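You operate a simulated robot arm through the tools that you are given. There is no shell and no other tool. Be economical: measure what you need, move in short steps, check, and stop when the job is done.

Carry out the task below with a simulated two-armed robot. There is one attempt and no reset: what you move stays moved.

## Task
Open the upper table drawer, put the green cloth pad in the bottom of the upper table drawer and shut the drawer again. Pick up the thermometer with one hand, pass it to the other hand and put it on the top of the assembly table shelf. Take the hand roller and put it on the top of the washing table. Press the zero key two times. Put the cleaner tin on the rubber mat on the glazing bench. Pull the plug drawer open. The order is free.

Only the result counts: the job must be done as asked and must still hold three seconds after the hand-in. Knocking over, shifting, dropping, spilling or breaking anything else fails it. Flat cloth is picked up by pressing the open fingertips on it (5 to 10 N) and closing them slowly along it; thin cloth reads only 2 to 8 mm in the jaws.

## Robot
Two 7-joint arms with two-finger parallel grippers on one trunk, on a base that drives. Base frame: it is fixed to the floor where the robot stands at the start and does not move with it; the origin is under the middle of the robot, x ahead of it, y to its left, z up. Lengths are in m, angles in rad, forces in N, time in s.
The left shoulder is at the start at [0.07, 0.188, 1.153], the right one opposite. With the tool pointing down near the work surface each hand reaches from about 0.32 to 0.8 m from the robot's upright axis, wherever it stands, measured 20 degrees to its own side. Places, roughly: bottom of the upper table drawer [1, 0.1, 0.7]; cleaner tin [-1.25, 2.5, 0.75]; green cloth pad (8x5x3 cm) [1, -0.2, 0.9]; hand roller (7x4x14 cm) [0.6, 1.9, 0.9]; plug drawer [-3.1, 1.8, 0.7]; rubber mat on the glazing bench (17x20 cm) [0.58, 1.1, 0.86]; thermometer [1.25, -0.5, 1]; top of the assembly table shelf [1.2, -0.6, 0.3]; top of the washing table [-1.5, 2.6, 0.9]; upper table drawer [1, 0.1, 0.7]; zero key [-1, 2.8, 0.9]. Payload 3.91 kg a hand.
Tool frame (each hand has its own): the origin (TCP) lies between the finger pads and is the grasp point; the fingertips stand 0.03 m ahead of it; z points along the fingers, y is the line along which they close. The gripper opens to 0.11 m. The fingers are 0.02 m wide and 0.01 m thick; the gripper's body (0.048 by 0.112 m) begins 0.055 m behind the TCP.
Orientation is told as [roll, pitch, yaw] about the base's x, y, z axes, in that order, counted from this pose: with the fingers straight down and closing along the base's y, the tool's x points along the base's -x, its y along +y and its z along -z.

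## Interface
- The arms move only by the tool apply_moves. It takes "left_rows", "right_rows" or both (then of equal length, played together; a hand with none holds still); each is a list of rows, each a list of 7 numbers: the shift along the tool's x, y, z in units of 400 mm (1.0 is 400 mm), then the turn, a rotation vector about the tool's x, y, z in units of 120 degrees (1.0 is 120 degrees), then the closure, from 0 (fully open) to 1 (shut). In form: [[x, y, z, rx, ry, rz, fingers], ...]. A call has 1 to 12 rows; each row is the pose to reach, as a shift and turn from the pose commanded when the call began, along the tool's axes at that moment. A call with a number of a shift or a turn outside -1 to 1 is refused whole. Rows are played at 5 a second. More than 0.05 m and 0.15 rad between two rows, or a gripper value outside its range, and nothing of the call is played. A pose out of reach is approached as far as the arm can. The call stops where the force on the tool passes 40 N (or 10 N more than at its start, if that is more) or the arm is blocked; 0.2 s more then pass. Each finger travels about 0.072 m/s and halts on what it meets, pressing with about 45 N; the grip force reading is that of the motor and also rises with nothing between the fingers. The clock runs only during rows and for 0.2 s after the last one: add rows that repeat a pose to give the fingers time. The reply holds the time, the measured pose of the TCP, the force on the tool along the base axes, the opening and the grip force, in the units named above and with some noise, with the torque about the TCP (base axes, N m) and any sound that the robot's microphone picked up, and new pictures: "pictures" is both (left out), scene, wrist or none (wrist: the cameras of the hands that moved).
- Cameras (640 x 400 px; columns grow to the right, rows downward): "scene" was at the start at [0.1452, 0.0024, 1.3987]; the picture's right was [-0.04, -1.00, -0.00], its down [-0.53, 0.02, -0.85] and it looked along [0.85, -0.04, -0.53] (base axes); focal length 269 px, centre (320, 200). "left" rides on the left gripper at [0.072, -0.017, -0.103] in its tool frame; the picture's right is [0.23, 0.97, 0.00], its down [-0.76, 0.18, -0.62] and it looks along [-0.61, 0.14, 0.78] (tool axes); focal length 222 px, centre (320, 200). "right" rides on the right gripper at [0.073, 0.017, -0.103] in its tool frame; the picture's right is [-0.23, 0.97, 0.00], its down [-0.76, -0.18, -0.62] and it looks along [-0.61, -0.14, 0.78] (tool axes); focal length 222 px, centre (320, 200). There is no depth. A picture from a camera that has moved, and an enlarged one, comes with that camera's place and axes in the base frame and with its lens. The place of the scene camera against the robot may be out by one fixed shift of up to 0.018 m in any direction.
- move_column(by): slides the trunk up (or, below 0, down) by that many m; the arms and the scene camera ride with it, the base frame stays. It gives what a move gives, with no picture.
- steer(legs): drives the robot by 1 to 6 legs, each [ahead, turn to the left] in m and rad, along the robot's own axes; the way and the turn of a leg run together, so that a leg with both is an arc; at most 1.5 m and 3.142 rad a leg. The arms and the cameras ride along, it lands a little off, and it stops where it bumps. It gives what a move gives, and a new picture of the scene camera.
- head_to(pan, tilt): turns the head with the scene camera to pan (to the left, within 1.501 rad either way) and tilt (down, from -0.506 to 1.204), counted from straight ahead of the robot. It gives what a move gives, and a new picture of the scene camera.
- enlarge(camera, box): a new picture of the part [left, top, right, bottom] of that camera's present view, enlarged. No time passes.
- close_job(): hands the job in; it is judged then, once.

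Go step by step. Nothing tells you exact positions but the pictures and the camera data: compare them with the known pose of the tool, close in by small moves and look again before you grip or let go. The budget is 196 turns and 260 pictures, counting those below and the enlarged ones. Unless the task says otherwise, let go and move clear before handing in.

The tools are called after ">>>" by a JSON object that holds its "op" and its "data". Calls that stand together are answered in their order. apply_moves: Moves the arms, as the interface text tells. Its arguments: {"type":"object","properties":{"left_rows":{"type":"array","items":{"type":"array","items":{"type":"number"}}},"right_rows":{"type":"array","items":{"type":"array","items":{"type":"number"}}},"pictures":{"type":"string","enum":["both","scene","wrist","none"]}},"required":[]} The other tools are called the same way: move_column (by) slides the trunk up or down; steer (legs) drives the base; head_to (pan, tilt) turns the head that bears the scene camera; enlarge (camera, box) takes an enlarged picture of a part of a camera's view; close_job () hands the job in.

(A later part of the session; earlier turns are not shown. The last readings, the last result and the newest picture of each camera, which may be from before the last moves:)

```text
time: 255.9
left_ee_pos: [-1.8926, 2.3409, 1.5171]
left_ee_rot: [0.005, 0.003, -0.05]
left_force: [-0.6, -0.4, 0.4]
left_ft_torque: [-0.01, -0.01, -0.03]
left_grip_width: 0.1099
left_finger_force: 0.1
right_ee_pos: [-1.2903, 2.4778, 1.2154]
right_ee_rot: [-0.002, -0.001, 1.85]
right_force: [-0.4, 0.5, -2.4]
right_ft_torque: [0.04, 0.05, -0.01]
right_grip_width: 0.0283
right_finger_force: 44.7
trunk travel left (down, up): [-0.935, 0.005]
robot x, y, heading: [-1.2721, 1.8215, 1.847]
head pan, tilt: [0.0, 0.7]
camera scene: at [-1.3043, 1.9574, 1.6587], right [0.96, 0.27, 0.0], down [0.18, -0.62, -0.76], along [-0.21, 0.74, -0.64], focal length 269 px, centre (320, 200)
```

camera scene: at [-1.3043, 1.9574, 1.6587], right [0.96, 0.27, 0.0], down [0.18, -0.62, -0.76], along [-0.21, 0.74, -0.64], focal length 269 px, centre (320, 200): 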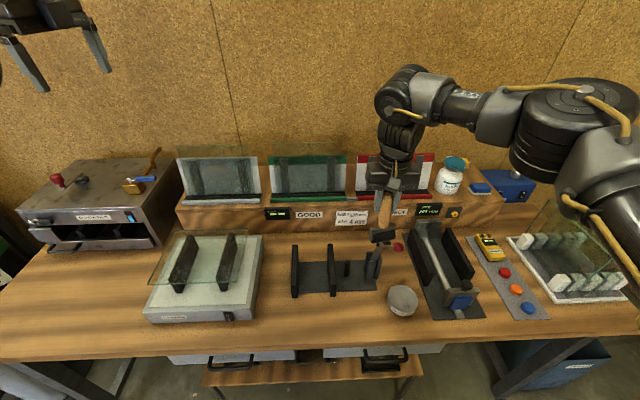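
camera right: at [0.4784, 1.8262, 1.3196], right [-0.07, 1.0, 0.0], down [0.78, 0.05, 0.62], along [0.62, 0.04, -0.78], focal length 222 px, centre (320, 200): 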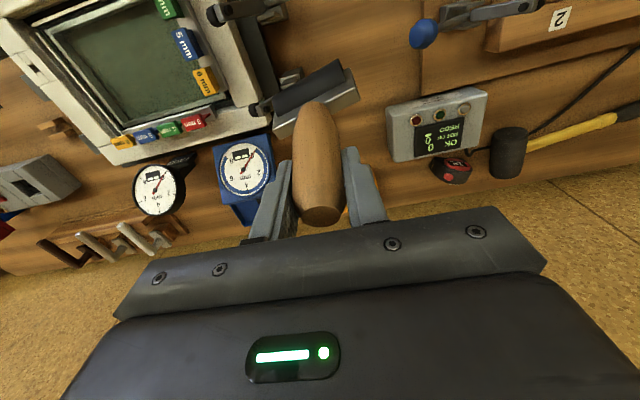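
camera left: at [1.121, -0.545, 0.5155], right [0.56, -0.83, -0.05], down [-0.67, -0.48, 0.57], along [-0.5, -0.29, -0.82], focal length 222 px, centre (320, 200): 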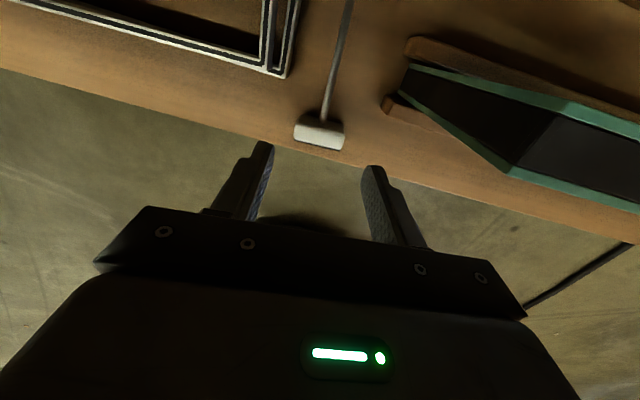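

>>> {"op": "apply_moves", "data": {"right_rows": [[0.044, 0.04, 0.06, 0, -0.02, 0, 0.9], [0.088, 0.08, 0.13, 0, -0.04, 0, 0.9], [0.132, 0.12, 0.21, 0, -0.06, 0, 0.9], [0.176, 0.16, 0.3, 0, -0.08, 0, 0.9], [0.22, 0.2, 0.39, 0, -0.1, 0, 0.9], [0.264, 0.24, 0.47, 0, -0.118, 0, 0.9]], "pictures": "scene"}}

```text
time: 257.3
left_ee_pos: [-1.892, 2.3411, 1.5187]
left_ee_rot: [0.005, 0.004, -0.052]
left_force: [-1.0, -0.1, -0.7]
left_ft_torque: [0.01, 0.0, 0.0]
left_grip_width: 0.11
left_finger_force: 0.0
right_ee_pos: [-1.3538, 2.3488, 1.0281]
right_ee_rot: [0.001, -0.249, 1.849]
right_force: [-0.3, -0.7, -1.5]
right_ft_torque: [0.01, 0.02, -0.02]
right_grip_width: 0.0282
right_finger_force: 44.9
trunk travel left (down, up): [-0.935, 0.005]
robot x, y, heading: [-1.2688, 1.818, 1.847]
head pan, tilt: [0.0, 0.7]
camera scene: at [-1.3043, 1.9573, 1.6588], right [0.96, 0.27, 0.0], down [0.18, -0.62, -0.76], along [-0.21, 0.74, -0.64], focal length 269 px, centre (320, 200)
```

scene: 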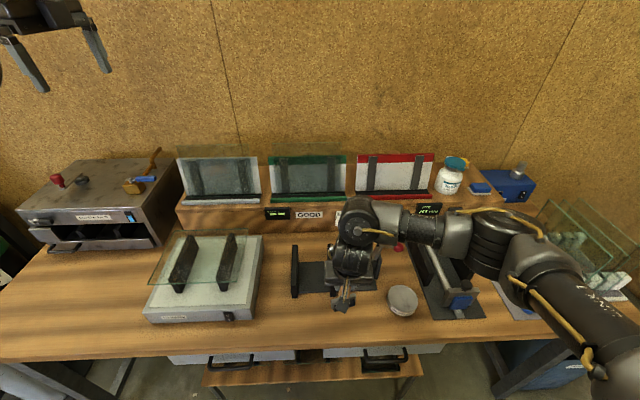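

>>> {"op": "move_column", "data": {"by": -0.04}}

>>> {"op": "apply_moves", "data": {"right_rows": [[0.002, 0, 0.01, 0, 0, 0, 0.9], [0.005, 0, 0.02, 0, 0, 0, 0.9], [0.007, 0, 0.03, 0, 0, 0, 0.9]], "pictures": "wrist"}}

```text
time: 258.2
left_ee_pos: [-1.8909, 2.3402, 1.4782]
left_ee_rot: [0.005, 0.006, -0.053]
left_force: [-0.4, -0.3, 0.9]
left_ft_torque: [-0.03, -0.02, 0.02]
left_grip_width: 0.1098
left_finger_force: 0.1
right_ee_pos: [-1.3532, 2.3492, 0.988]
right_ee_rot: [-0.001, -0.249, 1.85]
right_force: [0.1, -0.3, -2.1]
right_ft_torque: [0.02, 0.0, -0.02]
right_grip_width: 0.0284
right_finger_force: 44.7
trunk travel left (down, up): [-0.895, 0.045]
robot x, y, heading: [-1.2696, 1.8196, 1.845]
head pan, tilt: [0.0, 0.7]
```

```text
time: 259.0
left_ee_pos: [-1.8902, 2.34, 1.478]
left_ee_rot: [0.005, 0.004, -0.052]
left_force: [0.4, -0.5, -0.1]
left_ft_torque: [-0.02, -0.02, 0.0]
left_grip_width: 0.1102
left_finger_force: 0.0
right_ee_pos: [-1.3528, 2.349, 0.9749]
right_ee_rot: [-0.002, -0.247, 1.85]
right_force: [0.8, 0.6, -2.6]
right_ft_torque: [-0.02, -0.01, -0.02]
right_grip_width: 0.0282
right_finger_force: 44.9
trunk travel left (down, up): [-0.895, 0.045]
robot x, y, heading: [-1.269, 1.8216, 1.847]
head pan, tilt: [0.0, 0.7]
camera right: at [-1.3415, 2.2522, 1.0575], right [-1.0, -0.06, 0.06], down [0.01, 0.61, 0.79], along [-0.08, 0.79, -0.61], focal length 222 px, centre (320, 200)
```

right: 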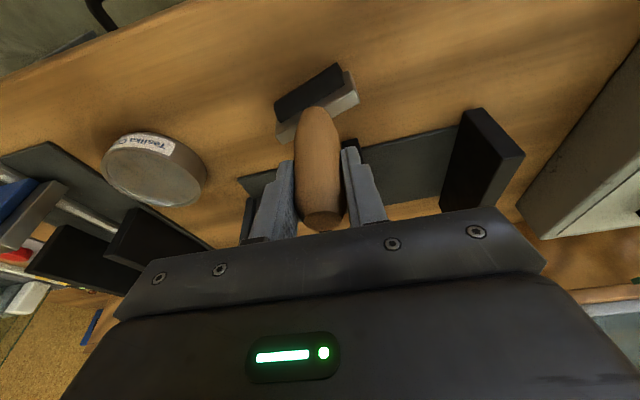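

>>> {"op": "apply_moves", "data": {"right_rows": [[0.002, 0, 0.01, 0, 0, 0, 0.9], [0.004, 0, 0.018, 0, 0, 0, 0.9], [0.006, 0, 0.026, 0, 0, 0, 0.9], [0.008, 0, 0.034, 0, 0, 0, 0.9]], "pictures": "none"}}

```text
time: 260.0
left_ee_pos: [-1.8909, 2.3374, 1.4794]
left_ee_rot: [0.009, 0.004, -0.052]
left_force: [0.4, -0.8, 0.8]
left_ft_torque: [0.0, 0.0, -0.03]
left_grip_width: 0.1099
left_finger_force: 0.1
right_ee_pos: [-1.3529, 2.3474, 0.9647]
right_ee_rot: [0.003, -0.255, 1.849]
right_force: [-0.3, 6.2, 35.0]
right_ft_torque: [0.29, -0.08, -0.14]
right_grip_width: 0.0283
right_finger_force: 45.6
trunk travel left (down, up): [-0.895, 0.045]
robot x, y, heading: [-1.2728, 1.8236, 1.848]
head pan, tilt: [0.0, 0.7]
```

Contact. I'll ease up a touch, open, and rise.

>>> {"op": "apply_moves", "data": {"right_rows": [[-0.001, 0, -0.005, 0, 0, 0, 0.8], [-0.001, 0, -0.006, 0, 0, 0, 0.6], [-0.001, 0, -0.006, 0, 0, 0, 0.4], [-0.001, 0, -0.006, 0, 0, 0, 0.35], [-0.02, 0, -0.08, 0, 0, 0, 0.35], [-0.045, 0, -0.18, 0, 0, 0, 0.35], [-0.073, 0, -0.29, 0, 0, 0, 0.35]], "pictures": "wrist"}}

```text
time: 261.6
left_ee_pos: [-1.892, 2.3407, 1.4785]
left_ee_rot: [0.005, 0.004, -0.052]
left_force: [0.3, 0.5, 0.0]
left_ft_torque: [0.02, 0.0, 0.0]
left_grip_width: 0.1098
left_finger_force: 0.1
right_ee_pos: [-1.355, 2.364, 1.0757]
right_ee_rot: [0.0, -0.247, 1.85]
right_force: [-0.5, 0.2, 0.5]
right_ft_torque: [0.0, 0.06, 0.01]
right_grip_width: 0.0716
right_finger_force: 0.0
right hand out of reach, approached as far as the arm can: row 7
trunk travel left (down, up): [-0.895, 0.045]
robot x, y, heading: [-1.2684, 1.822, 1.848]
head pan, tilt: [0.0, 0.7]
camera right: at [-1.3437, 2.2675, 1.1576], right [-1.0, -0.06, 0.05], down [0.01, 0.61, 0.79], along [-0.08, 0.79, -0.61], focal length 222 px, centre (320, 200)
```

right: 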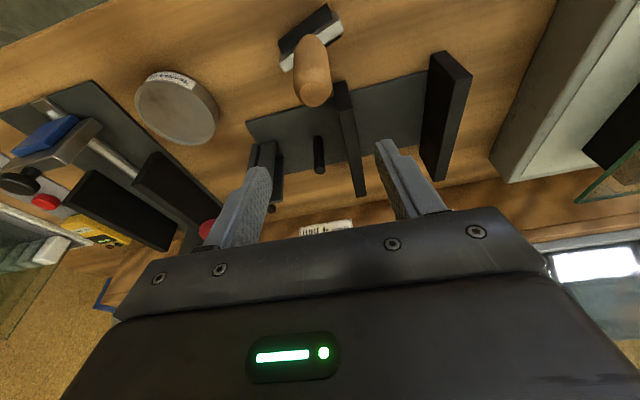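

The roller stands on the table. Next is the zero key, at about (-1.00, 2.84, 0.94). I'll retract and pitch the right hand forward with closed fingers, and shift the robot right.

>>> {"op": "apply_moves", "data": {"right_rows": [[0.03, 0, -0.04, 0, -0.06, 0, 0.6], [0.06, 0, -0.1, 0, -0.12, 0, 0.8], [0.1, 0, -0.16, 0, -0.18, 0, 1], [0.14, 0, -0.22, 0, -0.24, 0, 1], [0.18, 0, -0.28, 0, -0.3, 0, 1]], "pictures": "none"}}

>>> {"op": "steer", "data": {"legs": [[0, -1.57], [0.36, 0], [0, 1.57]]}}

```text
time: 262.8
left_ee_pos: [-1.8898, 2.34, 1.479]
left_ee_rot: [0.005, 0.006, -0.052]
left_force: [-1.0, -0.1, -0.2]
left_ft_torque: [0.02, 0.03, 0.0]
left_grip_width: 0.11
left_finger_force: 0.0
right_ee_pos: [-1.3147, 2.42, 1.0886]
right_ee_rot: [0.016, -0.88, 1.856]
right_force: [-0.3, 0.3, -1.0]
right_ft_torque: [0.01, 0.02, 0.02]
right_grip_width: 0.0
right_finger_force: 37.4
right hand out of reach, approached as far as the arm can: row 1, 2, 3, 4, 5
trunk travel left (down, up): [-0.895, 0.045]
robot x, y, heading: [-1.2711, 1.8166, 1.843]
head pan, tilt: [0.0, 0.7]
```

```text
time: 272.8
left_ee_pos: [-1.5539, 2.4289, 1.4777]
left_ee_rot: [0.005, 0.005, -0.035]
left_force: [1.0, -0.1, 0.0]
left_ft_torque: [-0.01, 0.02, 0.01]
left_grip_width: 0.1101
left_finger_force: 0.0
right_ee_pos: [-0.9814, 2.5172, 1.0873]
right_ee_rot: [0.014, -0.876, 1.873]
right_force: [-0.2, -0.7, 0.3]
right_ft_torque: [0.02, -0.02, -0.01]
right_grip_width: 0.0
right_finger_force: 37.3
trunk travel left (down, up): [-0.895, 0.045]
robot x, y, heading: [-0.9305, 1.9166, 1.861]
head pan, tilt: [0.0, 0.7]
camera scene: at [-0.9595, 2.0557, 1.6187], right [0.96, 0.29, 0.0], down [0.19, -0.62, -0.76], along [-0.22, 0.73, -0.64], focal length 269 px, centre (320, 200)
```

scene: 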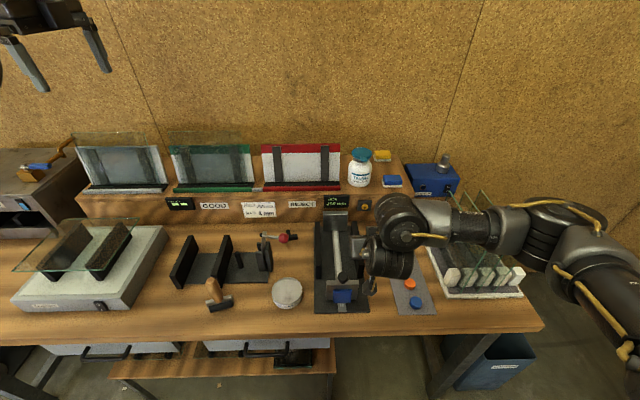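

I'll bring the closed fingertips to about 3 cm in front of the key.

>>> {"op": "apply_moves", "data": {"right_rows": [[-0.025, -0.027, 0.101, 0, 0, 0, 1], [-0.049, -0.053, 0.202, 0, 0, 0, 1], [-0.074, -0.08, 0.303, 0, 0, 0, 1], [-0.099, -0.106, 0.404, 0, 0, 0, 1], [-0.124, -0.133, 0.505, 0, 0, 0, 1], [-0.148, -0.16, 0.606, 0, 0, 0, 1], [-0.173, -0.186, 0.7075, 0, 0, 0, 1]], "pictures": "wrist"}}

>>> {"op": "enlarge", "data": {"camera": "scene", "box": [300, 160, 460, 260]}}

```text
time: 274.4
left_ee_pos: [-1.5593, 2.4286, 1.4765]
left_ee_rot: [0.006, 0.001, -0.035]
left_force: [-0.8, -0.2, -0.2]
left_ft_torque: [-0.01, -0.01, 0.0]
left_grip_width: 0.1099
left_finger_force: 0.0
right_ee_pos: [-0.9897, 2.7751, 0.9692]
right_ee_rot: [0.013, -0.881, 1.88]
right_force: [-1.0, 0.2, 0.3]
right_ft_torque: [0.0, -0.04, 0.02]
right_grip_width: 0.0001
right_finger_force: 37.7
right hand out of reach, approached as far as the arm can: row 7
trunk travel left (down, up): [-0.895, 0.045]
robot x, y, heading: [-0.9264, 1.9189, 1.867]
head pan, tilt: [0.0, 0.7]
camera right: at [-0.9648, 2.6496, 0.9775], right [-0.97, -0.17, 0.18], down [0.17, 0.06, 0.98], along [-0.17, 0.98, -0.03], focal length 222 px, centre (320, 200)
```

right: 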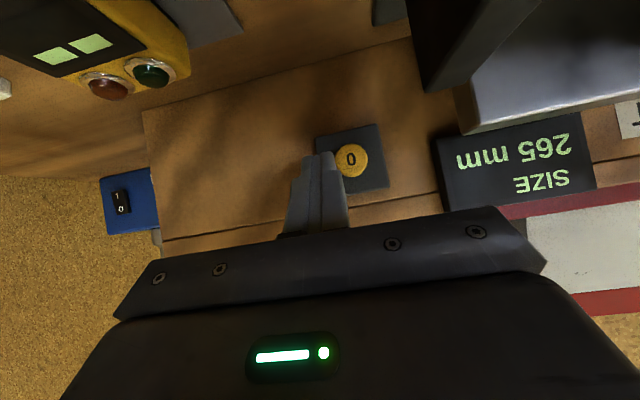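

```text
4.00 times, centred on (380, 210) of scene
camera zoom: at [-0.9636, 2.0555, 1.6185], right [0.96, 0.29, 0.0], down [0.19, -0.62, -0.76], along [-0.22, 0.73, -0.64], focal length 1078 px, centre (80, 160)
```

zoom: 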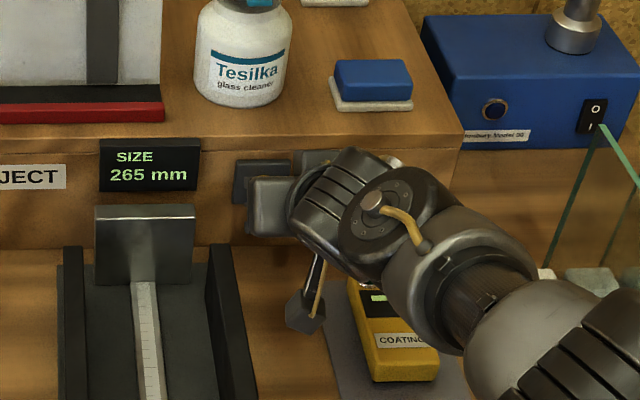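

The tip is 27 mm right of the key and near its reach limit. I'll shift it left, back it off a bit, and roll the base 6 cm forward.

>>> {"op": "apply_moves", "data": {"right_rows": [[0.045, 0.036, -0.042, 0, 0, 0, 1], [0.09, 0.0715, -0.085, 0, 0, 0, 1]], "pictures": "none"}}

>>> {"op": "steer", "data": {"legs": [[0.06, 0]]}}

>>> {"op": "enlarge", "data": {"camera": "right", "box": [160, 60, 480, 260]}}

```text
time: 274.9
left_ee_pos: [-1.5568, 2.4282, 1.4773]
left_ee_rot: [0.008, 0.005, -0.036]
left_force: [0.3, -0.1, -0.2]
left_ft_torque: [0.01, -0.02, 0.0]
left_grip_width: 0.1099
left_finger_force: 0.0
right_ee_pos: [-0.9981, 2.7183, 0.9624]
right_ee_rot: [0.012, -0.877, 1.874]
right_force: [-0.4, -0.1, 0.1]
right_ft_torque: [0.02, -0.02, -0.01]
right_grip_width: 0.0001
right_finger_force: 37.9
trunk travel left (down, up): [-0.895, 0.045]
robot x, y, heading: [-0.9218, 1.9173, 1.863]
head pan, tilt: [0.0, 0.7]
```

```text
time: 275.9
left_ee_pos: [-1.5715, 2.4827, 1.4781]
left_ee_rot: [0.007, 0.006, -0.035]
left_force: [0.4, 0.9, -0.6]
left_ft_torque: [-0.08, 0.02, -0.01]
left_grip_width: 0.11
left_finger_force: 0.0
right_ee_pos: [-1.0157, 2.7754, 0.964]
right_ee_rot: [0.017, -0.882, 1.873]
right_force: [1.5, -5.3, 0.9]
right_ft_torque: [0.07, -0.04, 0.0]
right_grip_width: 0.0003
right_finger_force: 37.9
trunk travel left (down, up): [-0.895, 0.045]
robot x, y, heading: [-0.9417, 1.9787, 1.864]
head pan, tilt: [0.0, 0.7]
heard: click, click
camera scene: at [-0.9764, 2.1104, 1.619], right [0.96, 0.29, 0.0], down [0.19, -0.62, -0.77], along [-0.22, 0.73, -0.64], focal length 269 px, centre (320, 200)
```

scene: 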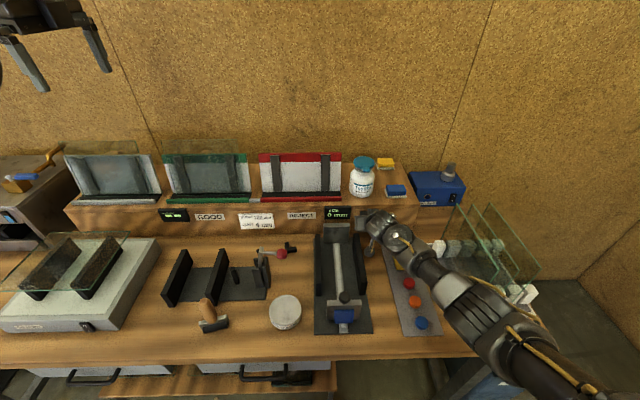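

```text
2.00 times, centred on (320, 160) of right
camera zoom: at [-0.9916, 2.6505, 0.974], right [-0.97, -0.16, 0.18], down [0.18, 0.06, 0.98], along [-0.17, 0.98, -0.03], focal length 444 px, centre (320, 280)
```

zoom: 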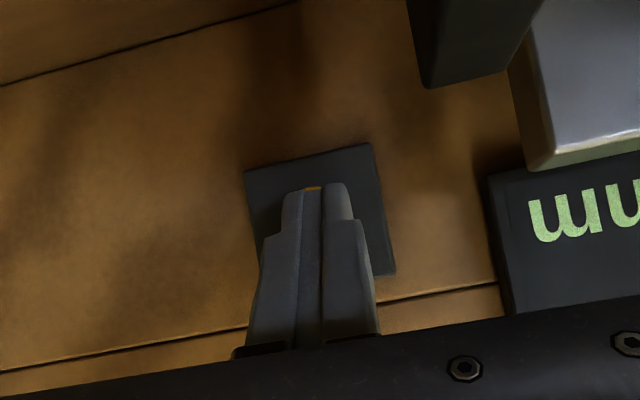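

I heard two clicks during the roll-in, and the tip is now touching the key lightly. I'll read the display.

>>> {"op": "enlarge", "data": {"camera": "scene", "box": [300, 190, 380, 240]}}

```text
8.00 times, centred on (340, 215) of scene
camera zoom: at [-0.9764, 2.1104, 1.619], right [0.96, 0.29, 0.0], down [0.19, -0.62, -0.77], along [-0.22, 0.73, -0.64], focal length 2155 px, centre (160, 80)
```

zoom: 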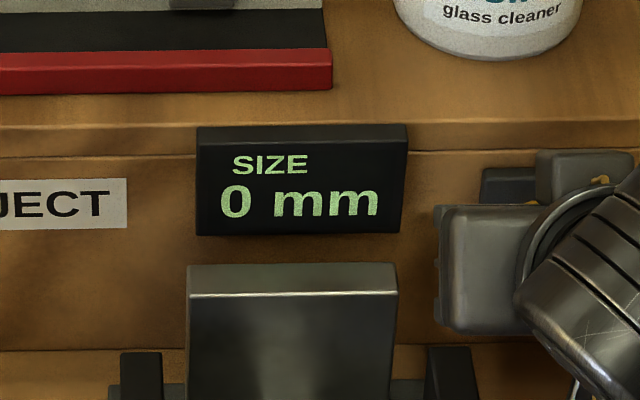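

The display zeroed, so at least one press registered. I'll back off slowly and listen, to learn whether releases click too.

>>> {"op": "apply_moves", "data": {"right_rows": [[0.004, 0, -0.005, 0, 0, 0, 1]], "pictures": "none"}}

>>> {"op": "apply_moves", "data": {"right_rows": [[0.015, 0, -0.018, 0, 0, 0, 1], [0.03, 0, -0.036, 0, 0, 0, 1]], "pictures": "none"}}

```text
time: 276.3
left_ee_pos: [-1.5727, 2.4831, 1.4784]
left_ee_rot: [0.008, 0.006, -0.036]
left_force: [0.7, 0.0, -0.3]
left_ft_torque: [0.02, 0.01, -0.01]
left_grip_width: 0.1103
left_finger_force: 0.1
right_ee_pos: [-1.0145, 2.774, 0.9624]
right_ee_rot: [0.015, -0.88, 1.873]
right_force: [0.8, 0.2, 0.0]
right_ft_torque: [0.02, -0.02, -0.01]
right_grip_width: 0.0
right_finger_force: 37.5
trunk travel left (down, up): [-0.895, 0.045]
robot x, y, heading: [-0.9394, 1.975, 1.869]
head pan, tilt: [0.0, 0.7]
```

```text
time: 276.9
left_ee_pos: [-1.573, 2.4853, 1.4784]
left_ee_rot: [0.007, 0.006, -0.035]
left_force: [-0.3, -0.1, 0.4]
left_ft_torque: [0.03, 0.0, 0.02]
left_grip_width: 0.11
left_finger_force: 0.0
right_ee_pos: [-1.0094, 2.7561, 0.9634]
right_ee_rot: [0.013, -0.88, 1.874]
right_force: [-0.5, -0.3, -0.6]
right_ft_torque: [0.0, -0.01, 0.05]
right_grip_width: 0.0
right_finger_force: 37.3
trunk travel left (down, up): [-0.895, 0.045]
robot x, y, heading: [-0.9411, 1.9821, 1.865]
head pan, tilt: [0.0, 0.7]
```

The key had been pressed to zero with two clicks heard, and releasing made no further click, so I take the two presses as registered. Next is the tin. I'll retract the hand and shift the robot left.

>>> {"op": "apply_moves", "data": {"right_rows": [[0.005, 0.002, -0.09, 0, 0, 0, 1], [0.01, 0.004, -0.18, 0, 0.06, 0, 0.8], [0.015, 0.006, -0.27, 0, 0.12, 0, 0.6], [0.02, 0.008, -0.36, 0, 0.18, 0, 0.4], [0.022, 0.01, -0.45, 0, 0.24, 0, 0.2], [0.025, 0.012, -0.54, 0, 0.3, 0, 0], [0.03, 0.015, -0.6, 0, 0.36, 0, 0], [0.03, 0.015, -0.625, 0, 0.42, 0, 0]], "pictures": "none"}}

>>> {"op": "steer", "data": {"legs": [[-0.08, 0], [0, 1.55], [0.24, 0], [0, -1.57]]}}

```text
time: 278.3
left_ee_pos: [-1.5736, 2.4859, 1.4777]
left_ee_rot: [0.006, 0.003, -0.036]
left_force: [-0.2, -0.6, -0.1]
left_ft_torque: [0.0, -0.01, 0.04]
left_grip_width: 0.1101
left_finger_force: 0.0
right_ee_pos: [-0.9658, 2.6079, 1.0843]
right_ee_rot: [0.026, -0.337, 1.859]
right_force: [-41.9, 1.3, -21.2]
right_ft_torque: [2.33, -3.21, -4.83]
right_grip_width: 0.11
right_finger_force: 0.0
right hand out of reach, approached as far as the arm can: row 6
trunk travel left (down, up): [-0.895, 0.045]
robot x, y, heading: [-0.9446, 1.9761, 1.867]
head pan, tilt: [0.0, 0.7]
stopped in row 6 (right hand): the force on the tool passed its limit at 207 N (the readings are from after the stop); the commanded pose is now the measured one
```

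```text
time: 279.1
left_ee_pos: [-1.5687, 2.4759, 1.4738]
left_ee_rot: [-0.002, 0.001, -0.037]
left_force: [-0.3, 1.0, 0.0]
left_ft_torque: [-0.04, -0.01, 0.0]
left_grip_width: 0.1101
left_finger_force: 0.0
right_ee_pos: [-0.9616, 2.5979, 1.0809]
right_ee_rot: [0.025, -0.332, 1.857]
right_force: [-12.4, 1.2, -8.1]
right_ft_torque: [0.75, -0.94, -1.39]
right_grip_width: 0.1101
right_finger_force: 0.0
trunk travel left (down, up): [-0.895, 0.045]
robot x, y, heading: [-0.9411, 1.9585, 1.871]
head pan, tilt: [0.0, 0.7]
stopped in leg 1: the force on the tool passed its limit at 59 N (the readings are from after the stop); the commanded pose is now the measured one
camera scene: at [-0.9752, 2.1045, 1.6179], right [0.96, 0.29, 0.0], down [0.19, -0.62, -0.76], along [-0.22, 0.73, -0.65], focal length 269 px, centre (320, 200)
```

scene: 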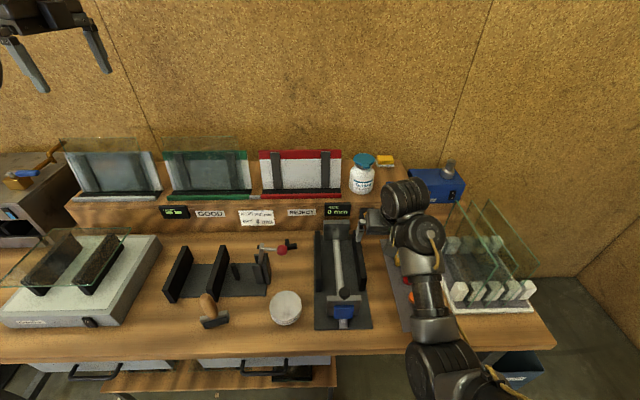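

The right gripper is touching its own forearm, since this low forward reach left the elbow hanging. I'll undo a little of the rotation and move it off sideways.

>>> {"op": "apply_moves", "data": {"right_rows": [[0, 0.03, 0.015, 0, -0.04, 0, 0], [-0.005, 0.065, 0.035, 0, -0.08, 0, 0], [-0.01, 0.1, 0.05, 0, -0.12, 0, 0], [-0.01, 0.18, 0.03, 0, -0.12, 0, 0], [-0.01, 0.26, 0.0, 0, -0.12, 0, 0]], "pictures": "scene"}}

```text
time: 280.3
left_ee_pos: [-1.5702, 2.4702, 1.4763]
left_ee_rot: [0.003, 0.002, -0.034]
left_force: [0.2, 1.2, 0.0]
left_ft_torque: [-0.01, -0.04, -0.01]
left_grip_width: 0.1101
left_finger_force: 0.0
right_ee_pos: [-1.0628, 2.5666, 1.088]
right_ee_rot: [0.03, -0.588, 1.852]
right_force: [-0.2, 0.2, 0.4]
right_ft_torque: [0.01, -0.01, 0.0]
right_grip_width: 0.1101
right_finger_force: 0.1
trunk travel left (down, up): [-0.895, 0.045]
robot x, y, heading: [-0.9359, 1.9641, 1.867]
head pan, tilt: [0.0, 0.7]
camera scene: at [-0.9754, 2.0977, 1.6185], right [0.96, 0.29, 0.0], down [0.19, -0.62, -0.76], along [-0.22, 0.73, -0.65], focal length 269 px, centre (320, 200)
```

scene: 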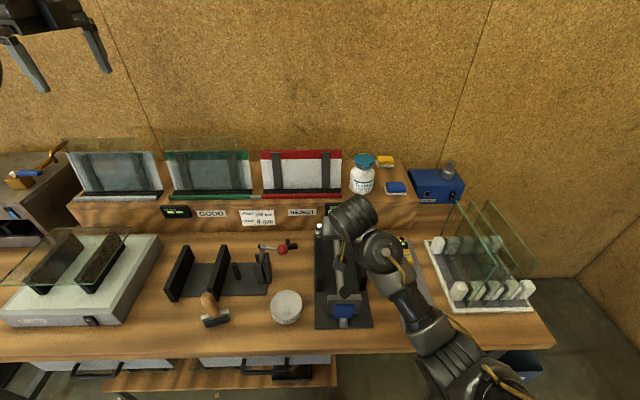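

Free. I'll back away from the table and re-pose the right arm high, so its elbow comes up.

>>> {"op": "steer", "data": {"legs": [[-0.45, 0]]}}

>>> {"op": "apply_moves", "data": {"right_rows": [[0, 0, -0.08, 0, 0, 0, 0], [-0.03, 0, -0.16, 0, 0, 0, 0], [-0.08, -0.02, -0.22, 0, 0, 0, 0], [-0.14, -0.06, -0.27, 0, 0, 0, 0], [-0.2, -0.12, -0.31, 0, 0, 0, 0], [-0.26, -0.18, -0.35, 0, 0, 0, 0], [-0.32, -0.24, -0.39, 0, 0, 0, 0], [-0.38, -0.3, -0.43, 0, 0, 0, 0], [-0.44, -0.36, -0.47, 0, 0, 0, 0]], "pictures": "scene"}}

```text
time: 283.0
left_ee_pos: [-1.4379, 2.0443, 1.4774]
left_ee_rot: [0.003, 0.004, -0.036]
left_force: [-0.2, -0.5, 0.1]
left_ft_torque: [-0.05, 0.0, 0.01]
left_grip_width: 0.11
left_finger_force: 0.1
right_ee_pos: [-0.9291, 2.1407, 1.0861]
right_ee_rot: [0.029, -0.588, 1.85]
right_force: [-0.5, 0.0, 0.0]
right_ft_torque: [-0.01, 0.01, -0.03]
right_grip_width: 0.1099
right_finger_force: 0.1
trunk travel left (down, up): [-0.895, 0.045]
robot x, y, heading: [-0.8082, 1.531, 1.866]
head pan, tilt: [0.0, 0.7]
camera scene: at [-0.8437, 1.671, 1.6185], right [0.96, 0.29, 0.0], down [0.19, -0.62, -0.76], along [-0.22, 0.73, -0.65], focal length 269 px, centre (320, 200)
```

scene: 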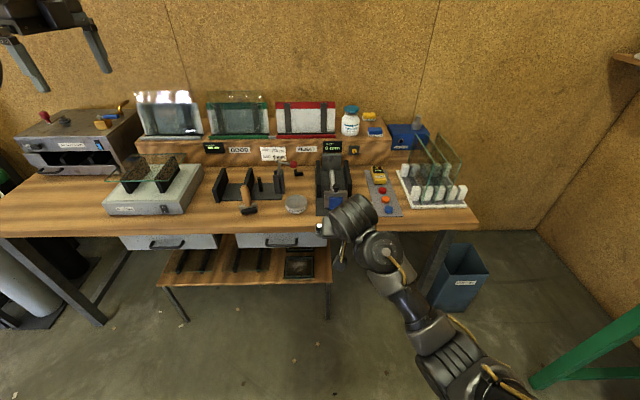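

```text
time: 284.6
left_ee_pos: [-1.435, 2.0437, 1.4775]
left_ee_rot: [0.005, 0.005, -0.037]
left_force: [0.6, 0.5, -0.4]
left_ft_torque: [0.03, 0.01, 0.0]
left_grip_width: 0.11
left_finger_force: 0.2
right_ee_pos: [-0.8589, 2.1862, 1.2223]
right_ee_rot: [0.056, -0.591, 1.812]
right_force: [-28.2, 3.5, -10.2]
right_ft_torque: [1.15, -1.34, -3.87]
right_grip_width: 0.1101
right_finger_force: 0.2
right hand out of reach, approached as far as the arm can: row 4, 5, 6, 7, 8
trunk travel left (down, up): [-0.895, 0.045]
robot x, y, heading: [-0.8048, 1.535, 1.864]
head pan, tilt: [0.0, 0.7]
stopped in row 8 (right hand): the force on the tool passed its limit at 154 N (the readings are from after the stop); the commanded pose is now the measured one
camera scene: at [-0.8408, 1.6709, 1.6186], right [0.96, 0.29, 0.0], down [0.19, -0.62, -0.76], along [-0.22, 0.73, -0.64], focal length 269 px, centre (320, 200)
```

scene: 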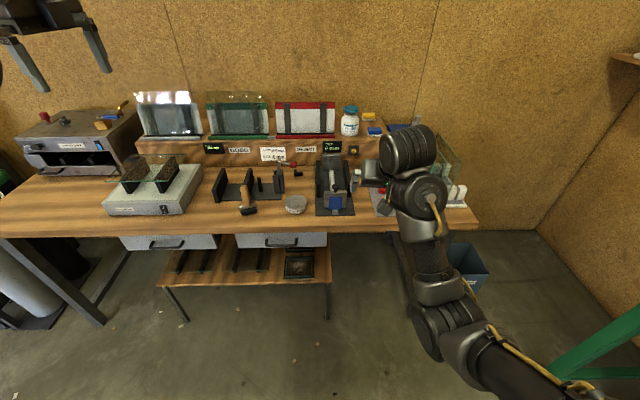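

I'll repeat the trick that worked on the left: stretch the arm out fully, then lift it high.

>>> {"op": "apply_moves", "data": {"right_rows": [[-0.03, 0.06, 0.04, 0, -0.02, 0, 0], [-0.1, 0.12, 0.09, 0, -0.04, 0, 0], [-0.19, 0.15, 0.15, 0, -0.06, 0, 0], [-0.28, 0.17, 0.21, 0, -0.08, 0, 0], [-0.38, 0.188, 0.27, 0, -0.1, 0, 0], [-0.48, 0.188, 0.33, 0, -0.12, 0, 0], [-0.58, 0.188, 0.39, 0, -0.14, 0, 0]], "pictures": "none"}}

```text
time: 286.2
left_ee_pos: [-1.4397, 2.0397, 1.4783]
left_ee_rot: [0.005, 0.003, -0.034]
left_force: [1.1, 0.4, 0.0]
left_ft_torque: [0.0, 0.01, 0.0]
left_grip_width: 0.1101
left_finger_force: 0.1
right_ee_pos: [-1.0055, 2.3883, 1.2268]
right_ee_rot: [0.061, -0.868, 1.802]
right_force: [-0.5, -0.1, 0.9]
right_ft_torque: [0.02, 0.0, -0.02]
right_grip_width: 0.11
right_finger_force: 0.2
right hand out of reach, approached as far as the arm can: row 7
trunk travel left (down, up): [-0.895, 0.045]
robot x, y, heading: [-0.8068, 1.5332, 1.864]
head pan, tilt: [0.0, 0.7]
```

>>> {"op": "apply_moves", "data": {"right_rows": [[-0.051, -0.002, -0.084, 0, 0, 0, 0], [-0.103, -0.004, -0.169, 0, 0, 0, 0], [-0.154, -0.006, -0.253, 0, 0, 0, 0], [-0.205, -0.008, -0.3375, 0, 0, 0, 0], [-0.257, -0.009, -0.42, 0, 0, 0, 0], [-0.308, -0.011, -0.506, 0, 0, 0, 0], [-0.36, -0.013, -0.59, 0, 0, 0, 0], [-0.411, -0.015, -0.675, 0, 0, 0, 0]], "pictures": "scene"}}

```text
time: 288.0
left_ee_pos: [-1.4385, 2.0405, 1.4779]
left_ee_rot: [0.005, 0.004, -0.035]
left_force: [0.0, 0.0, 0.3]
left_ft_torque: [0.01, 0.02, -0.02]
left_grip_width: 0.1099
left_finger_force: 0.0
right_ee_pos: [-0.9591, 2.2925, 1.523]
right_ee_rot: [0.063, -0.881, 1.797]
right_force: [0.1, 0.9, 0.4]
right_ft_torque: [0.03, -0.01, 0.01]
right_grip_width: 0.1097
right_finger_force: 0.0
trunk travel left (down, up): [-0.895, 0.045]
robot x, y, heading: [-0.8096, 1.5344, 1.867]
head pan, tilt: [0.0, 0.7]
camera scene: at [-0.843, 1.6676, 1.6188], right [0.96, 0.29, 0.0], down [0.19, -0.62, -0.77], along [-0.22, 0.73, -0.64], focal length 269 px, centre (320, 200)
```

scene: 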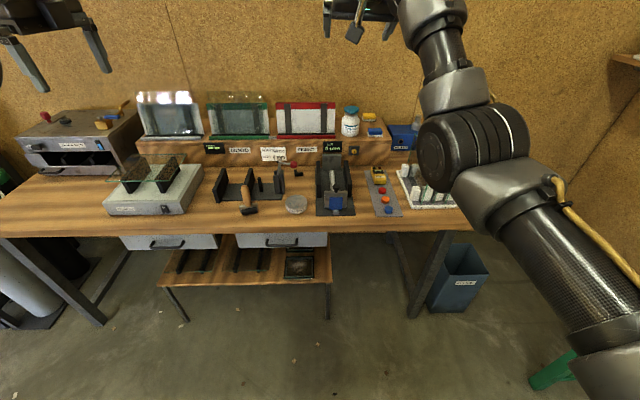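

The elbow is up. Now rotating back to tool-down.

>>> {"op": "apply_moves", "data": {"right_rows": [[0.04, -0.04, -0.005, 0, 0.06, 0, 0], [0.1, -0.08, -0.01, 0, 0.12, 0, 0], [0.17, -0.12, -0.015, 0, 0.18, 0, 0], [0.25, -0.16, -0.02, 0, 0.24, 0, 0], [0.34, -0.2, -0.025, 0, 0.3, 0, 0], [0.43, -0.25, -0.03, 0, 0.36, 0, 0], [0.515, -0.29, -0.035, 0, 0.42, 0, 0]], "pictures": "none"}}

```text
time: 288.8
left_ee_pos: [-1.4377, 2.0435, 1.4767]
left_ee_rot: [0.003, 0.004, -0.037]
left_force: [0.3, 0.2, -0.2]
left_ft_torque: [0.02, 0.01, 0.01]
left_grip_width: 0.1099
left_finger_force: 0.0
right_ee_pos: [-0.9125, 2.2726, 1.4591]
right_ee_rot: [0.052, -0.525, 1.803]
right_force: [-30.5, 4.3, -10.3]
right_ft_torque: [0.94, -1.72, -3.81]
right_grip_width: 0.1103
right_finger_force: 0.1
right hand out of reach, approached as far as the arm can: row 3, 4
trunk travel left (down, up): [-0.895, 0.045]
robot x, y, heading: [-0.812, 1.5343, 1.861]
head pan, tilt: [0.0, 0.7]
stopped in row 4 (right hand): the force on the tool passed its limit at 224 N (the readings are from after the stop); the commanded pose is now the measured one
```

The same wrist branch problem. I'll adopt the mirrored outward orientation that worked for the left hand: tool-down with its camera side outward.

>>> {"op": "apply_moves", "data": {"right_rows": [[-0.03, 0.05, 0.02, -0.0157, 0.0175, -0.0637, 0], [-0.06, 0.1, 0.04, -0.0313, 0.035, -0.127, 0], [-0.067, 0.11, 0.045, -0.047, 0.052, -0.191, 0], [-0.067, 0.11, 0.045, -0.0627, 0.07, -0.255, 0], [-0.067, 0.11, 0.045, -0.078, 0.087, -0.318, 0], [-0.067, 0.11, 0.045, -0.094, 0.105, -0.382, 0], [-0.067, 0.11, 0.045, -0.11, 0.122, -0.446, 0], [-0.067, 0.11, 0.045, -0.125, 0.14, -0.51, 0], [-0.067, 0.11, 0.045, -0.141, 0.157, -0.573, 0], [-0.067, 0.11, 0.045, -0.157, 0.175, -0.637, 0], [-0.067, 0.11, 0.045, -0.172, 0.192, -0.7, 0], [-0.067, 0.11, 0.045, -0.188, 0.2096, -0.7643, 0]], "pictures": "scene"}}

```text
time: 289.1
left_ee_pos: [-1.4383, 2.0418, 1.4766]
left_ee_rot: [0.004, 0.002, -0.037]
left_force: [0.1, 0.0, 0.5]
left_ft_torque: [0.0, -0.04, 0.01]
left_grip_width: 0.1101
left_finger_force: 0.1
right_ee_pos: [-0.914, 2.2714, 1.459]
right_ee_rot: [0.053, -0.524, 1.808]
right_force: [-11.8, 6.8, -7.0]
right_ft_torque: [0.4, -0.59, -1.36]
right_grip_width: 0.1098
right_finger_force: 0.1
trunk travel left (down, up): [-0.895, 0.045]
robot x, y, heading: [-0.8084, 1.5325, 1.867]
head pan, tilt: [0.0, 0.7]
stopped in row 1 (right hand): the force on the tool passed its limit at 76 N (the readings are from after the stop); the commanded pose is now the measured one
camera scene: at [-0.8433, 1.6689, 1.6188], right [0.96, 0.29, 0.0], down [0.19, -0.62, -0.77], along [-0.22, 0.73, -0.64], focal length 269 px, centre (320, 200)
```

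scene: 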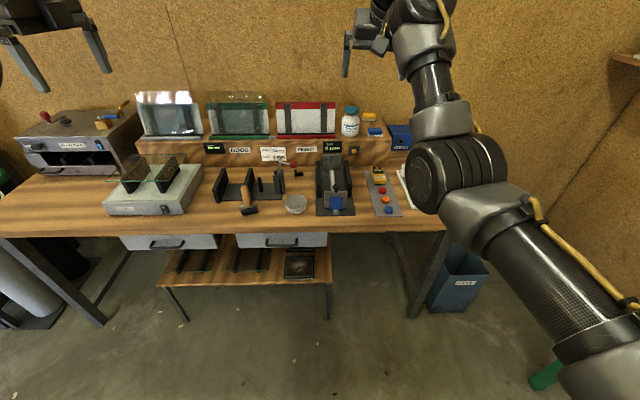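

>>> {"op": "apply_moves", "data": {"right_rows": [[-0.02, 0.02, 0.03, 0, -0.06, 0, 0], [-0.04, 0.05, 0.06, 0, -0.12, 0, 0], [-0.05, 0.08, 0.08, 0, -0.14, 0, 0]], "pictures": "none"}}

>>> {"op": "apply_moves", "data": {"right_rows": [[0, 0, 0, -0.0235, 0.0245, -0.06, 0], [0, 0, 0, -0.047, 0.049, -0.12, 0], [0, 0, 0, -0.0705, 0.0735, -0.18, 0], [0, 0, 0, -0.094, 0.098, -0.24, 0], [0, 0, 0, -0.1175, 0.1225, -0.3, 0], [0, 0, 0, -0.141, 0.147, -0.36, 0], [0, 0, 0, -0.1645, 0.1715, -0.42, 0], [0, 0, 0, -0.188, 0.196, -0.48, 0], [0, 0, 0, -0.2115, 0.22, -0.54, 0], [0, 0, 0, -0.235, 0.245, -0.6, 0], [0, 0, 0, -0.2585, 0.27, -0.66, 0], [0, 0, 0, -0.282, 0.294, -0.72, 0]], "pictures": "scene"}}

```text
time: 289.9
left_ee_pos: [-1.4392, 2.0413, 1.477]
left_ee_rot: [0.002, 0.004, -0.035]
left_force: [0.1, 0.7, 0.5]
left_ft_torque: [0.01, 0.04, 0.01]
left_grip_width: 0.1104
left_finger_force: 0.1
right_ee_pos: [-0.9548, 2.2939, 1.4426]
right_ee_rot: [0.064, -0.814, 1.788]
right_force: [-0.8, -0.6, -0.1]
right_ft_torque: [-0.02, 0.0, 0.0]
right_grip_width: 0.1101
right_finger_force: 0.1
trunk travel left (down, up): [-0.895, 0.045]
robot x, y, heading: [-0.8098, 1.5353, 1.865]
head pan, tilt: [0.0, 0.7]
```

```text
time: 292.5
left_ee_pos: [-1.4337, 2.0453, 1.4783]
left_ee_rot: [0.002, 0.007, -0.038]
left_force: [0.9, 0.0, 0.3]
left_ft_torque: [0.0, 0.09, -0.01]
left_grip_width: 0.11
left_finger_force: 0.1
right_ee_pos: [-0.8534, 2.2662, 1.4488]
right_ee_rot: [-0.041, -0.024, -2.862]
right_force: [0.4, -0.4, -0.6]
right_ft_torque: [0.01, -0.05, 0.0]
right_grip_width: 0.1101
right_finger_force: 0.0
right hand out of reach, approached as far as the arm can: row 8, 9, 10, 11, 12
trunk travel left (down, up): [-0.895, 0.045]
robot x, y, heading: [-0.8073, 1.5311, 1.867]
head pan, tilt: [0.0, 0.7]
camera scene: at [-0.8389, 1.6725, 1.6185], right [0.96, 0.29, 0.0], down [0.18, -0.62, -0.76], along [-0.22, 0.73, -0.65], focal length 269 px, centre (320, 200)
```

scene: 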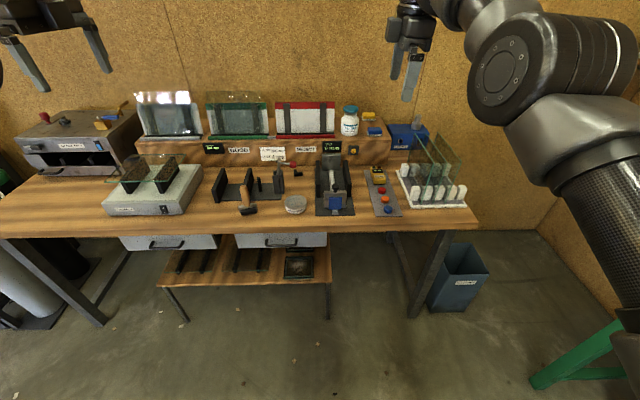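

The right hand is tool-down again and free. I'll drive so the tin is in front of it.

>>> {"op": "steer", "data": {"legs": [[0, 0.652], [0.41, 0], [0, -0.652]]}}

```text
time: 298.5
left_ee_pos: [-1.7687, 2.288, 1.4778]
left_ee_rot: [0.005, 0.001, -0.037]
left_force: [-1.0, 0.8, -0.2]
left_ft_torque: [-0.02, 0.01, 0.01]
left_grip_width: 0.1099
left_finger_force: 0.1
right_ee_pos: [-1.185, 2.5084, 1.4498]
right_ee_rot: [-0.046, -0.02, -2.867]
right_force: [-0.4, -0.7, -0.3]
right_ft_torque: [-0.02, -0.01, 0.0]
right_grip_width: 0.1101
right_finger_force: 0.1
trunk travel left (down, up): [-0.895, 0.045]
robot x, y, heading: [-1.1403, 1.7755, 1.861]
head pan, tilt: [0.0, 0.7]
camera scene: at [-1.1758, 1.9127, 1.6187], right [0.96, 0.29, 0.0], down [0.18, -0.62, -0.76], along [-0.22, 0.73, -0.64], focal length 269 px, centre (320, 200)
```

scene: 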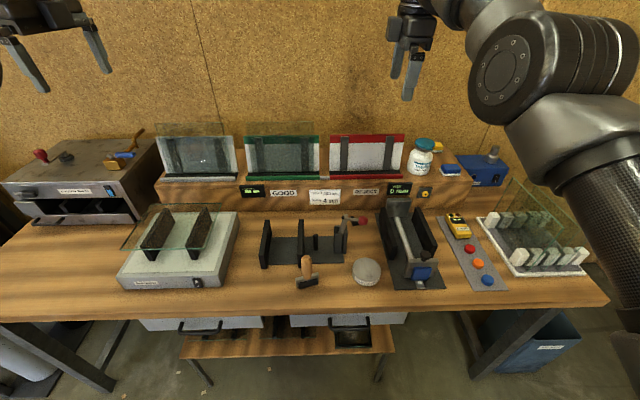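

>>> {"op": "apply_moves", "data": {"right_rows": [[-0.002, 0.026, 0.103, 0, 0, 0, 0], [-0.004, 0.053, 0.206, 0, 0, 0, 0], [-0.006, 0.079, 0.308, 0, 0, 0, 0], [-0.008, 0.106, 0.41, 0, 0, 0, 0], [-0.009, 0.132, 0.514, 0, 0, 0, 0], [-0.01, 0.158, 0.617, 0, 0, 0, 0], [-0.012, 0.185, 0.72, 0, 0, 0, 0], [-0.014, 0.211, 0.822, 0, 0, 0, 0], [-0.015, 0.2375, 0.925, 0, 0, 0, 0]], "pictures": "wrist"}}

```text
time: 299.1
left_ee_pos: [-1.767, 2.2911, 1.477]
left_ee_rot: [0.0, 0.001, -0.039]
left_force: [-0.1, -0.1, 0.4]
left_ft_torque: [-0.04, 0.0, 0.01]
left_grip_width: 0.1103
left_finger_force: 0.0
right_ee_pos: [-1.1863, 2.4984, 1.3891]
right_ee_rot: [-0.049, -0.029, -2.826]
right_force: [-2.8, 40.5, -23.9]
right_ft_torque: [-4.95, 1.55, 3.36]
right_grip_width: 0.1099
right_finger_force: 0.0
right hand out of reach, approached as far as the arm can: row 2
trunk travel left (down, up): [-0.895, 0.045]
robot x, y, heading: [-1.1382, 1.7757, 1.862]
head pan, tilt: [0.0, 0.7]
stopped in row 2 (right hand): the force on the tool passed its limit at 322 N (the readings are from after the stop); the commanded pose is now the measured one
camera right: at [-1.107, 2.5015, 1.4891], right [0.09, -1.0, -0.04], down [-0.75, -0.09, 0.65], along [-0.65, -0.03, -0.76], focal length 222 px, centre (320, 200)
```

right: 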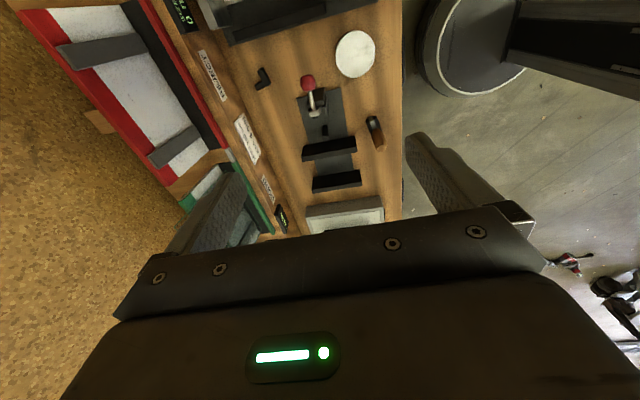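

Self-contact when pulling in. I'll push the hand back out, and move the base back instead so the hand can come down at longer reach.

>>> {"op": "apply_moves", "data": {"right_rows": [[0, -0.05, 0, 0, 0, 0, 0], [0, -0.1, 0, 0, 0, 0, 0]], "pictures": "none"}}

>>> {"op": "steer", "data": {"legs": [[-0.12, 0]]}}

>>> {"op": "apply_moves", "data": {"right_rows": [[0, -0.01, 0.08, 0, 0, 0, 0], [0, -0.02, 0.16, 0, 0, 0, 0], [0, -0.02, 0.26, 0, 0, 0, 0], [0, -0.02, 0.36, 0, 0, 0, 0], [0, -0.02, 0.46, 0, 0, 0, 0], [0, -0.02, 0.56, 0, 0, 0, 0], [0, -0.02, 0.66, 0, 0, 0, 0]], "pictures": "wrist"}}

```text
time: 299.7
left_ee_pos: [-1.7691, 2.2884, 1.4761]
left_ee_rot: [0.004, 0.002, -0.039]
left_force: [-0.8, -0.2, 0.4]
left_ft_torque: [0.0, -0.02, 0.0]
left_grip_width: 0.1099
left_finger_force: 0.0
right_ee_pos: [-1.1967, 2.5259, 1.391]
right_ee_rot: [-0.048, -0.027, -2.831]
right_force: [0.7, -0.2, -0.2]
right_ft_torque: [-0.01, 0.03, -0.02]
right_grip_width: 0.11
right_finger_force: 0.1
right hand out of reach, approached as far as the arm can: row 2
trunk travel left (down, up): [-0.895, 0.045]
robot x, y, heading: [-1.1432, 1.7766, 1.86]
head pan, tilt: [0.0, 0.7]
```

```text
time: 300.9
left_ee_pos: [-1.7422, 2.1966, 1.4703]
left_ee_rot: [-0.012, -0.003, -0.038]
left_force: [-0.6, 0.5, -1.5]
left_ft_torque: [-0.05, -0.07, 0.0]
left_grip_width: 0.1102
left_finger_force: 0.1
right_ee_pos: [-1.1687, 2.4334, 1.3832]
right_ee_rot: [-0.03, -0.027, -2.834]
right_force: [-0.8, 0.3, 0.8]
right_ft_torque: [0.06, -0.04, 0.02]
right_grip_width: 0.1099
right_finger_force: 0.0
trunk travel left (down, up): [-0.895, 0.045]
robot x, y, heading: [-1.1052, 1.6624, 1.865]
head pan, tilt: [0.0, 0.7]
camera scene: at [-1.1496, 1.8271, 1.6184], right [0.96, 0.29, 0.0], down [0.19, -0.63, -0.75], along [-0.21, 0.72, -0.66], focal length 269 px, centre (320, 200)
```

scene: 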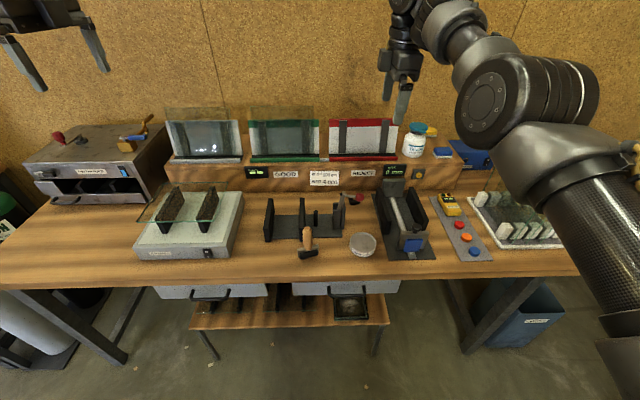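

```text
time: 302.5
left_ee_pos: [-1.737, 2.177, 1.4738]
left_ee_rot: [-0.001, 0.0, -0.039]
left_force: [-0.7, 0.5, -0.1]
left_ft_torque: [-0.05, 0.0, 0.03]
left_grip_width: 0.11
left_finger_force: 0.0
right_ee_pos: [-1.1755, 2.432, 1.1268]
right_ee_rot: [-0.047, -0.027, -2.834]
right_force: [-1.0, 0.6, -0.5]
right_ft_torque: [-0.03, -0.03, 0.03]
right_grip_width: 0.1101
right_finger_force: 0.0
trunk travel left (down, up): [-0.895, 0.045]
robot x, y, heading: [-1.1095, 1.6653, 1.86]
head pan, tilt: [0.0, 0.7]
camera right: at [-1.0962, 2.4341, 1.2279], right [0.08, -1.0, -0.04], down [-0.75, -0.09, 0.65], along [-0.65, -0.02, -0.76], focal length 222 px, centre (320, 200)
```

right: 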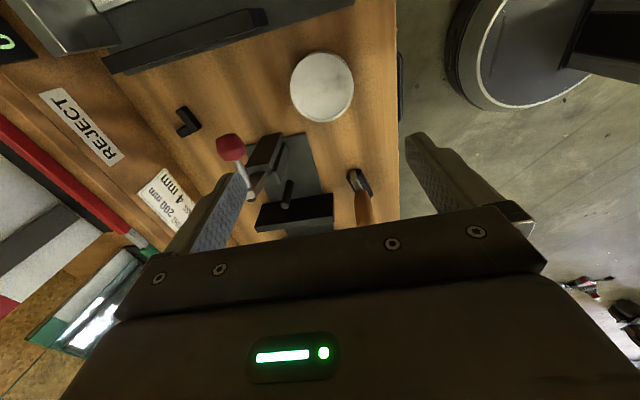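

Well centred above the tin: off by (4, 7) mm, diameter about 8 cm. I'll lower around it and grip.

>>> {"op": "apply_moves", "data": {"right_rows": [[0.01, 0.004, 0.11, 0, 0, 0, 0], [0.02, 0.008, 0.22, 0, 0, 0, 0], [0.03, 0.0125, 0.33, 0, 0, 0, 0], [0.03, 0.0125, 0.44, 0, 0, 0, 0], [0.03, 0.0125, 0.54, 0, 0, 0, 0]], "pictures": "wrist"}}

```text
time: 303.7
left_ee_pos: [-1.736, 2.172, 1.4786]
left_ee_rot: [0.004, 0.002, -0.039]
left_force: [-0.8, -0.1, 0.4]
left_ft_torque: [-0.02, -0.04, -0.01]
left_grip_width: 0.1099
left_finger_force: 0.0
right_ee_pos: [-1.1717, 2.389, 0.9402]
right_ee_rot: [-0.054, -0.025, -2.833]
right_force: [-0.4, 0.7, 0.9]
right_ft_torque: [-0.03, -0.02, 0.02]
right_grip_width: 0.11
right_finger_force: 0.0
right hand out of reach, approached as far as the arm can: row 2, 3, 4, 5
trunk travel left (down, up): [-0.895, 0.045]
robot x, y, heading: [-1.1093, 1.6621, 1.86]
head pan, tilt: [0.0, 0.7]
camera right: at [-1.0921, 2.39, 1.0404], right [0.08, -1.0, -0.05], down [-0.75, -0.09, 0.65], along [-0.65, -0.02, -0.76], focal length 222 px, centre (320, 200)
```

right: 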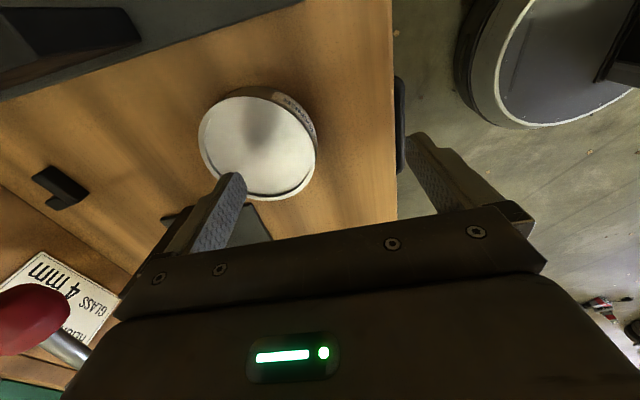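

The arm drifted back about 5 cm at its limit. I'll lift with the trunk, roll the base forward, and check.

>>> {"op": "move_column", "data": {"by": 0.044}}

>>> {"op": "steer", "data": {"legs": [[0.052, 0]]}}

>>> {"op": "enlarge", "data": {"camera": "right", "box": [0, 0, 640, 400]}}

```text
time: 304.6
left_ee_pos: [-1.7348, 2.1717, 1.523]
left_ee_rot: [0.007, 0.004, -0.04]
left_force: [-0.3, -0.5, 0.0]
left_ft_torque: [-0.01, 0.03, -0.01]
left_grip_width: 0.1099
left_finger_force: 0.1
right_ee_pos: [-1.1705, 2.3884, 0.9835]
right_ee_rot: [-0.052, -0.028, -2.83]
right_force: [0.1, 0.5, 0.1]
right_ft_torque: [-0.02, -0.02, -0.03]
right_grip_width: 0.11
right_finger_force: 0.0
trunk travel left (down, up): [-0.939, 0.001]
robot x, y, heading: [-1.1032, 1.6646, 1.862]
head pan, tilt: [0.0, 0.7]
```

```text
time: 305.5
left_ee_pos: [-1.7597, 2.2412, 1.5705]
left_ee_rot: [0.104, 0.083, -0.038]
left_force: [1.5, 0.0, 0.5]
left_ft_torque: [-0.04, 0.01, 0.0]
left_grip_width: 0.11
left_finger_force: 0.1
right_ee_pos: [-1.1924, 2.4502, 0.9774]
right_ee_rot: [-0.051, -0.027, -2.831]
right_force: [-0.4, 0.3, 0.1]
right_ft_torque: [-0.04, -0.03, 0.0]
right_grip_width: 0.1099
right_finger_force: 0.1
trunk travel left (down, up): [-0.939, 0.001]
robot x, y, heading: [-1.1222, 1.7128, 1.864]
head pan, tilt: [0.0, 0.7]
camera scene: at [-1.1609, 1.8728, 1.6627], right [0.96, 0.29, 0.0], down [0.19, -0.63, -0.76], along [-0.22, 0.72, -0.66], focal length 269 px, centre (320, 200)
```

scene: 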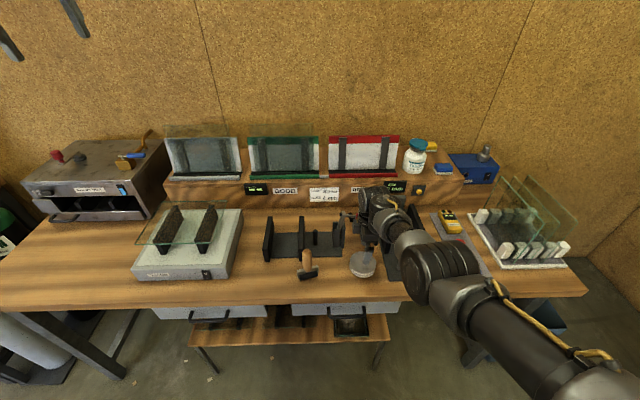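

```text
1.00 times, centred on (320, 200) of right (not enlarged: the box is as wide or as high as the picture)
camera zoom: at [-1.1132, 2.4524, 1.0774], right [0.08, -1.0, -0.04], down [-0.75, -0.09, 0.65], along [-0.65, -0.02, -0.76], focal length 222 px, centre (320, 200)
```

zoom: 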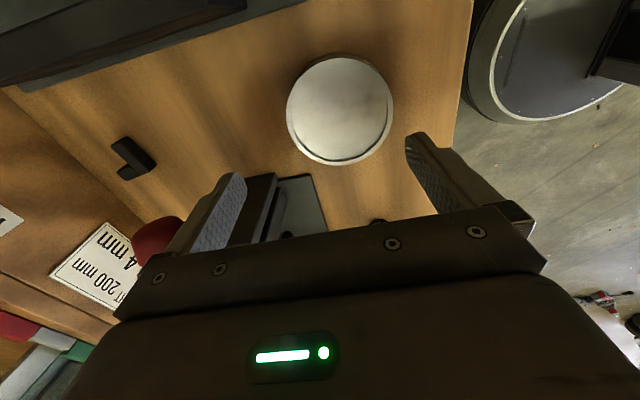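

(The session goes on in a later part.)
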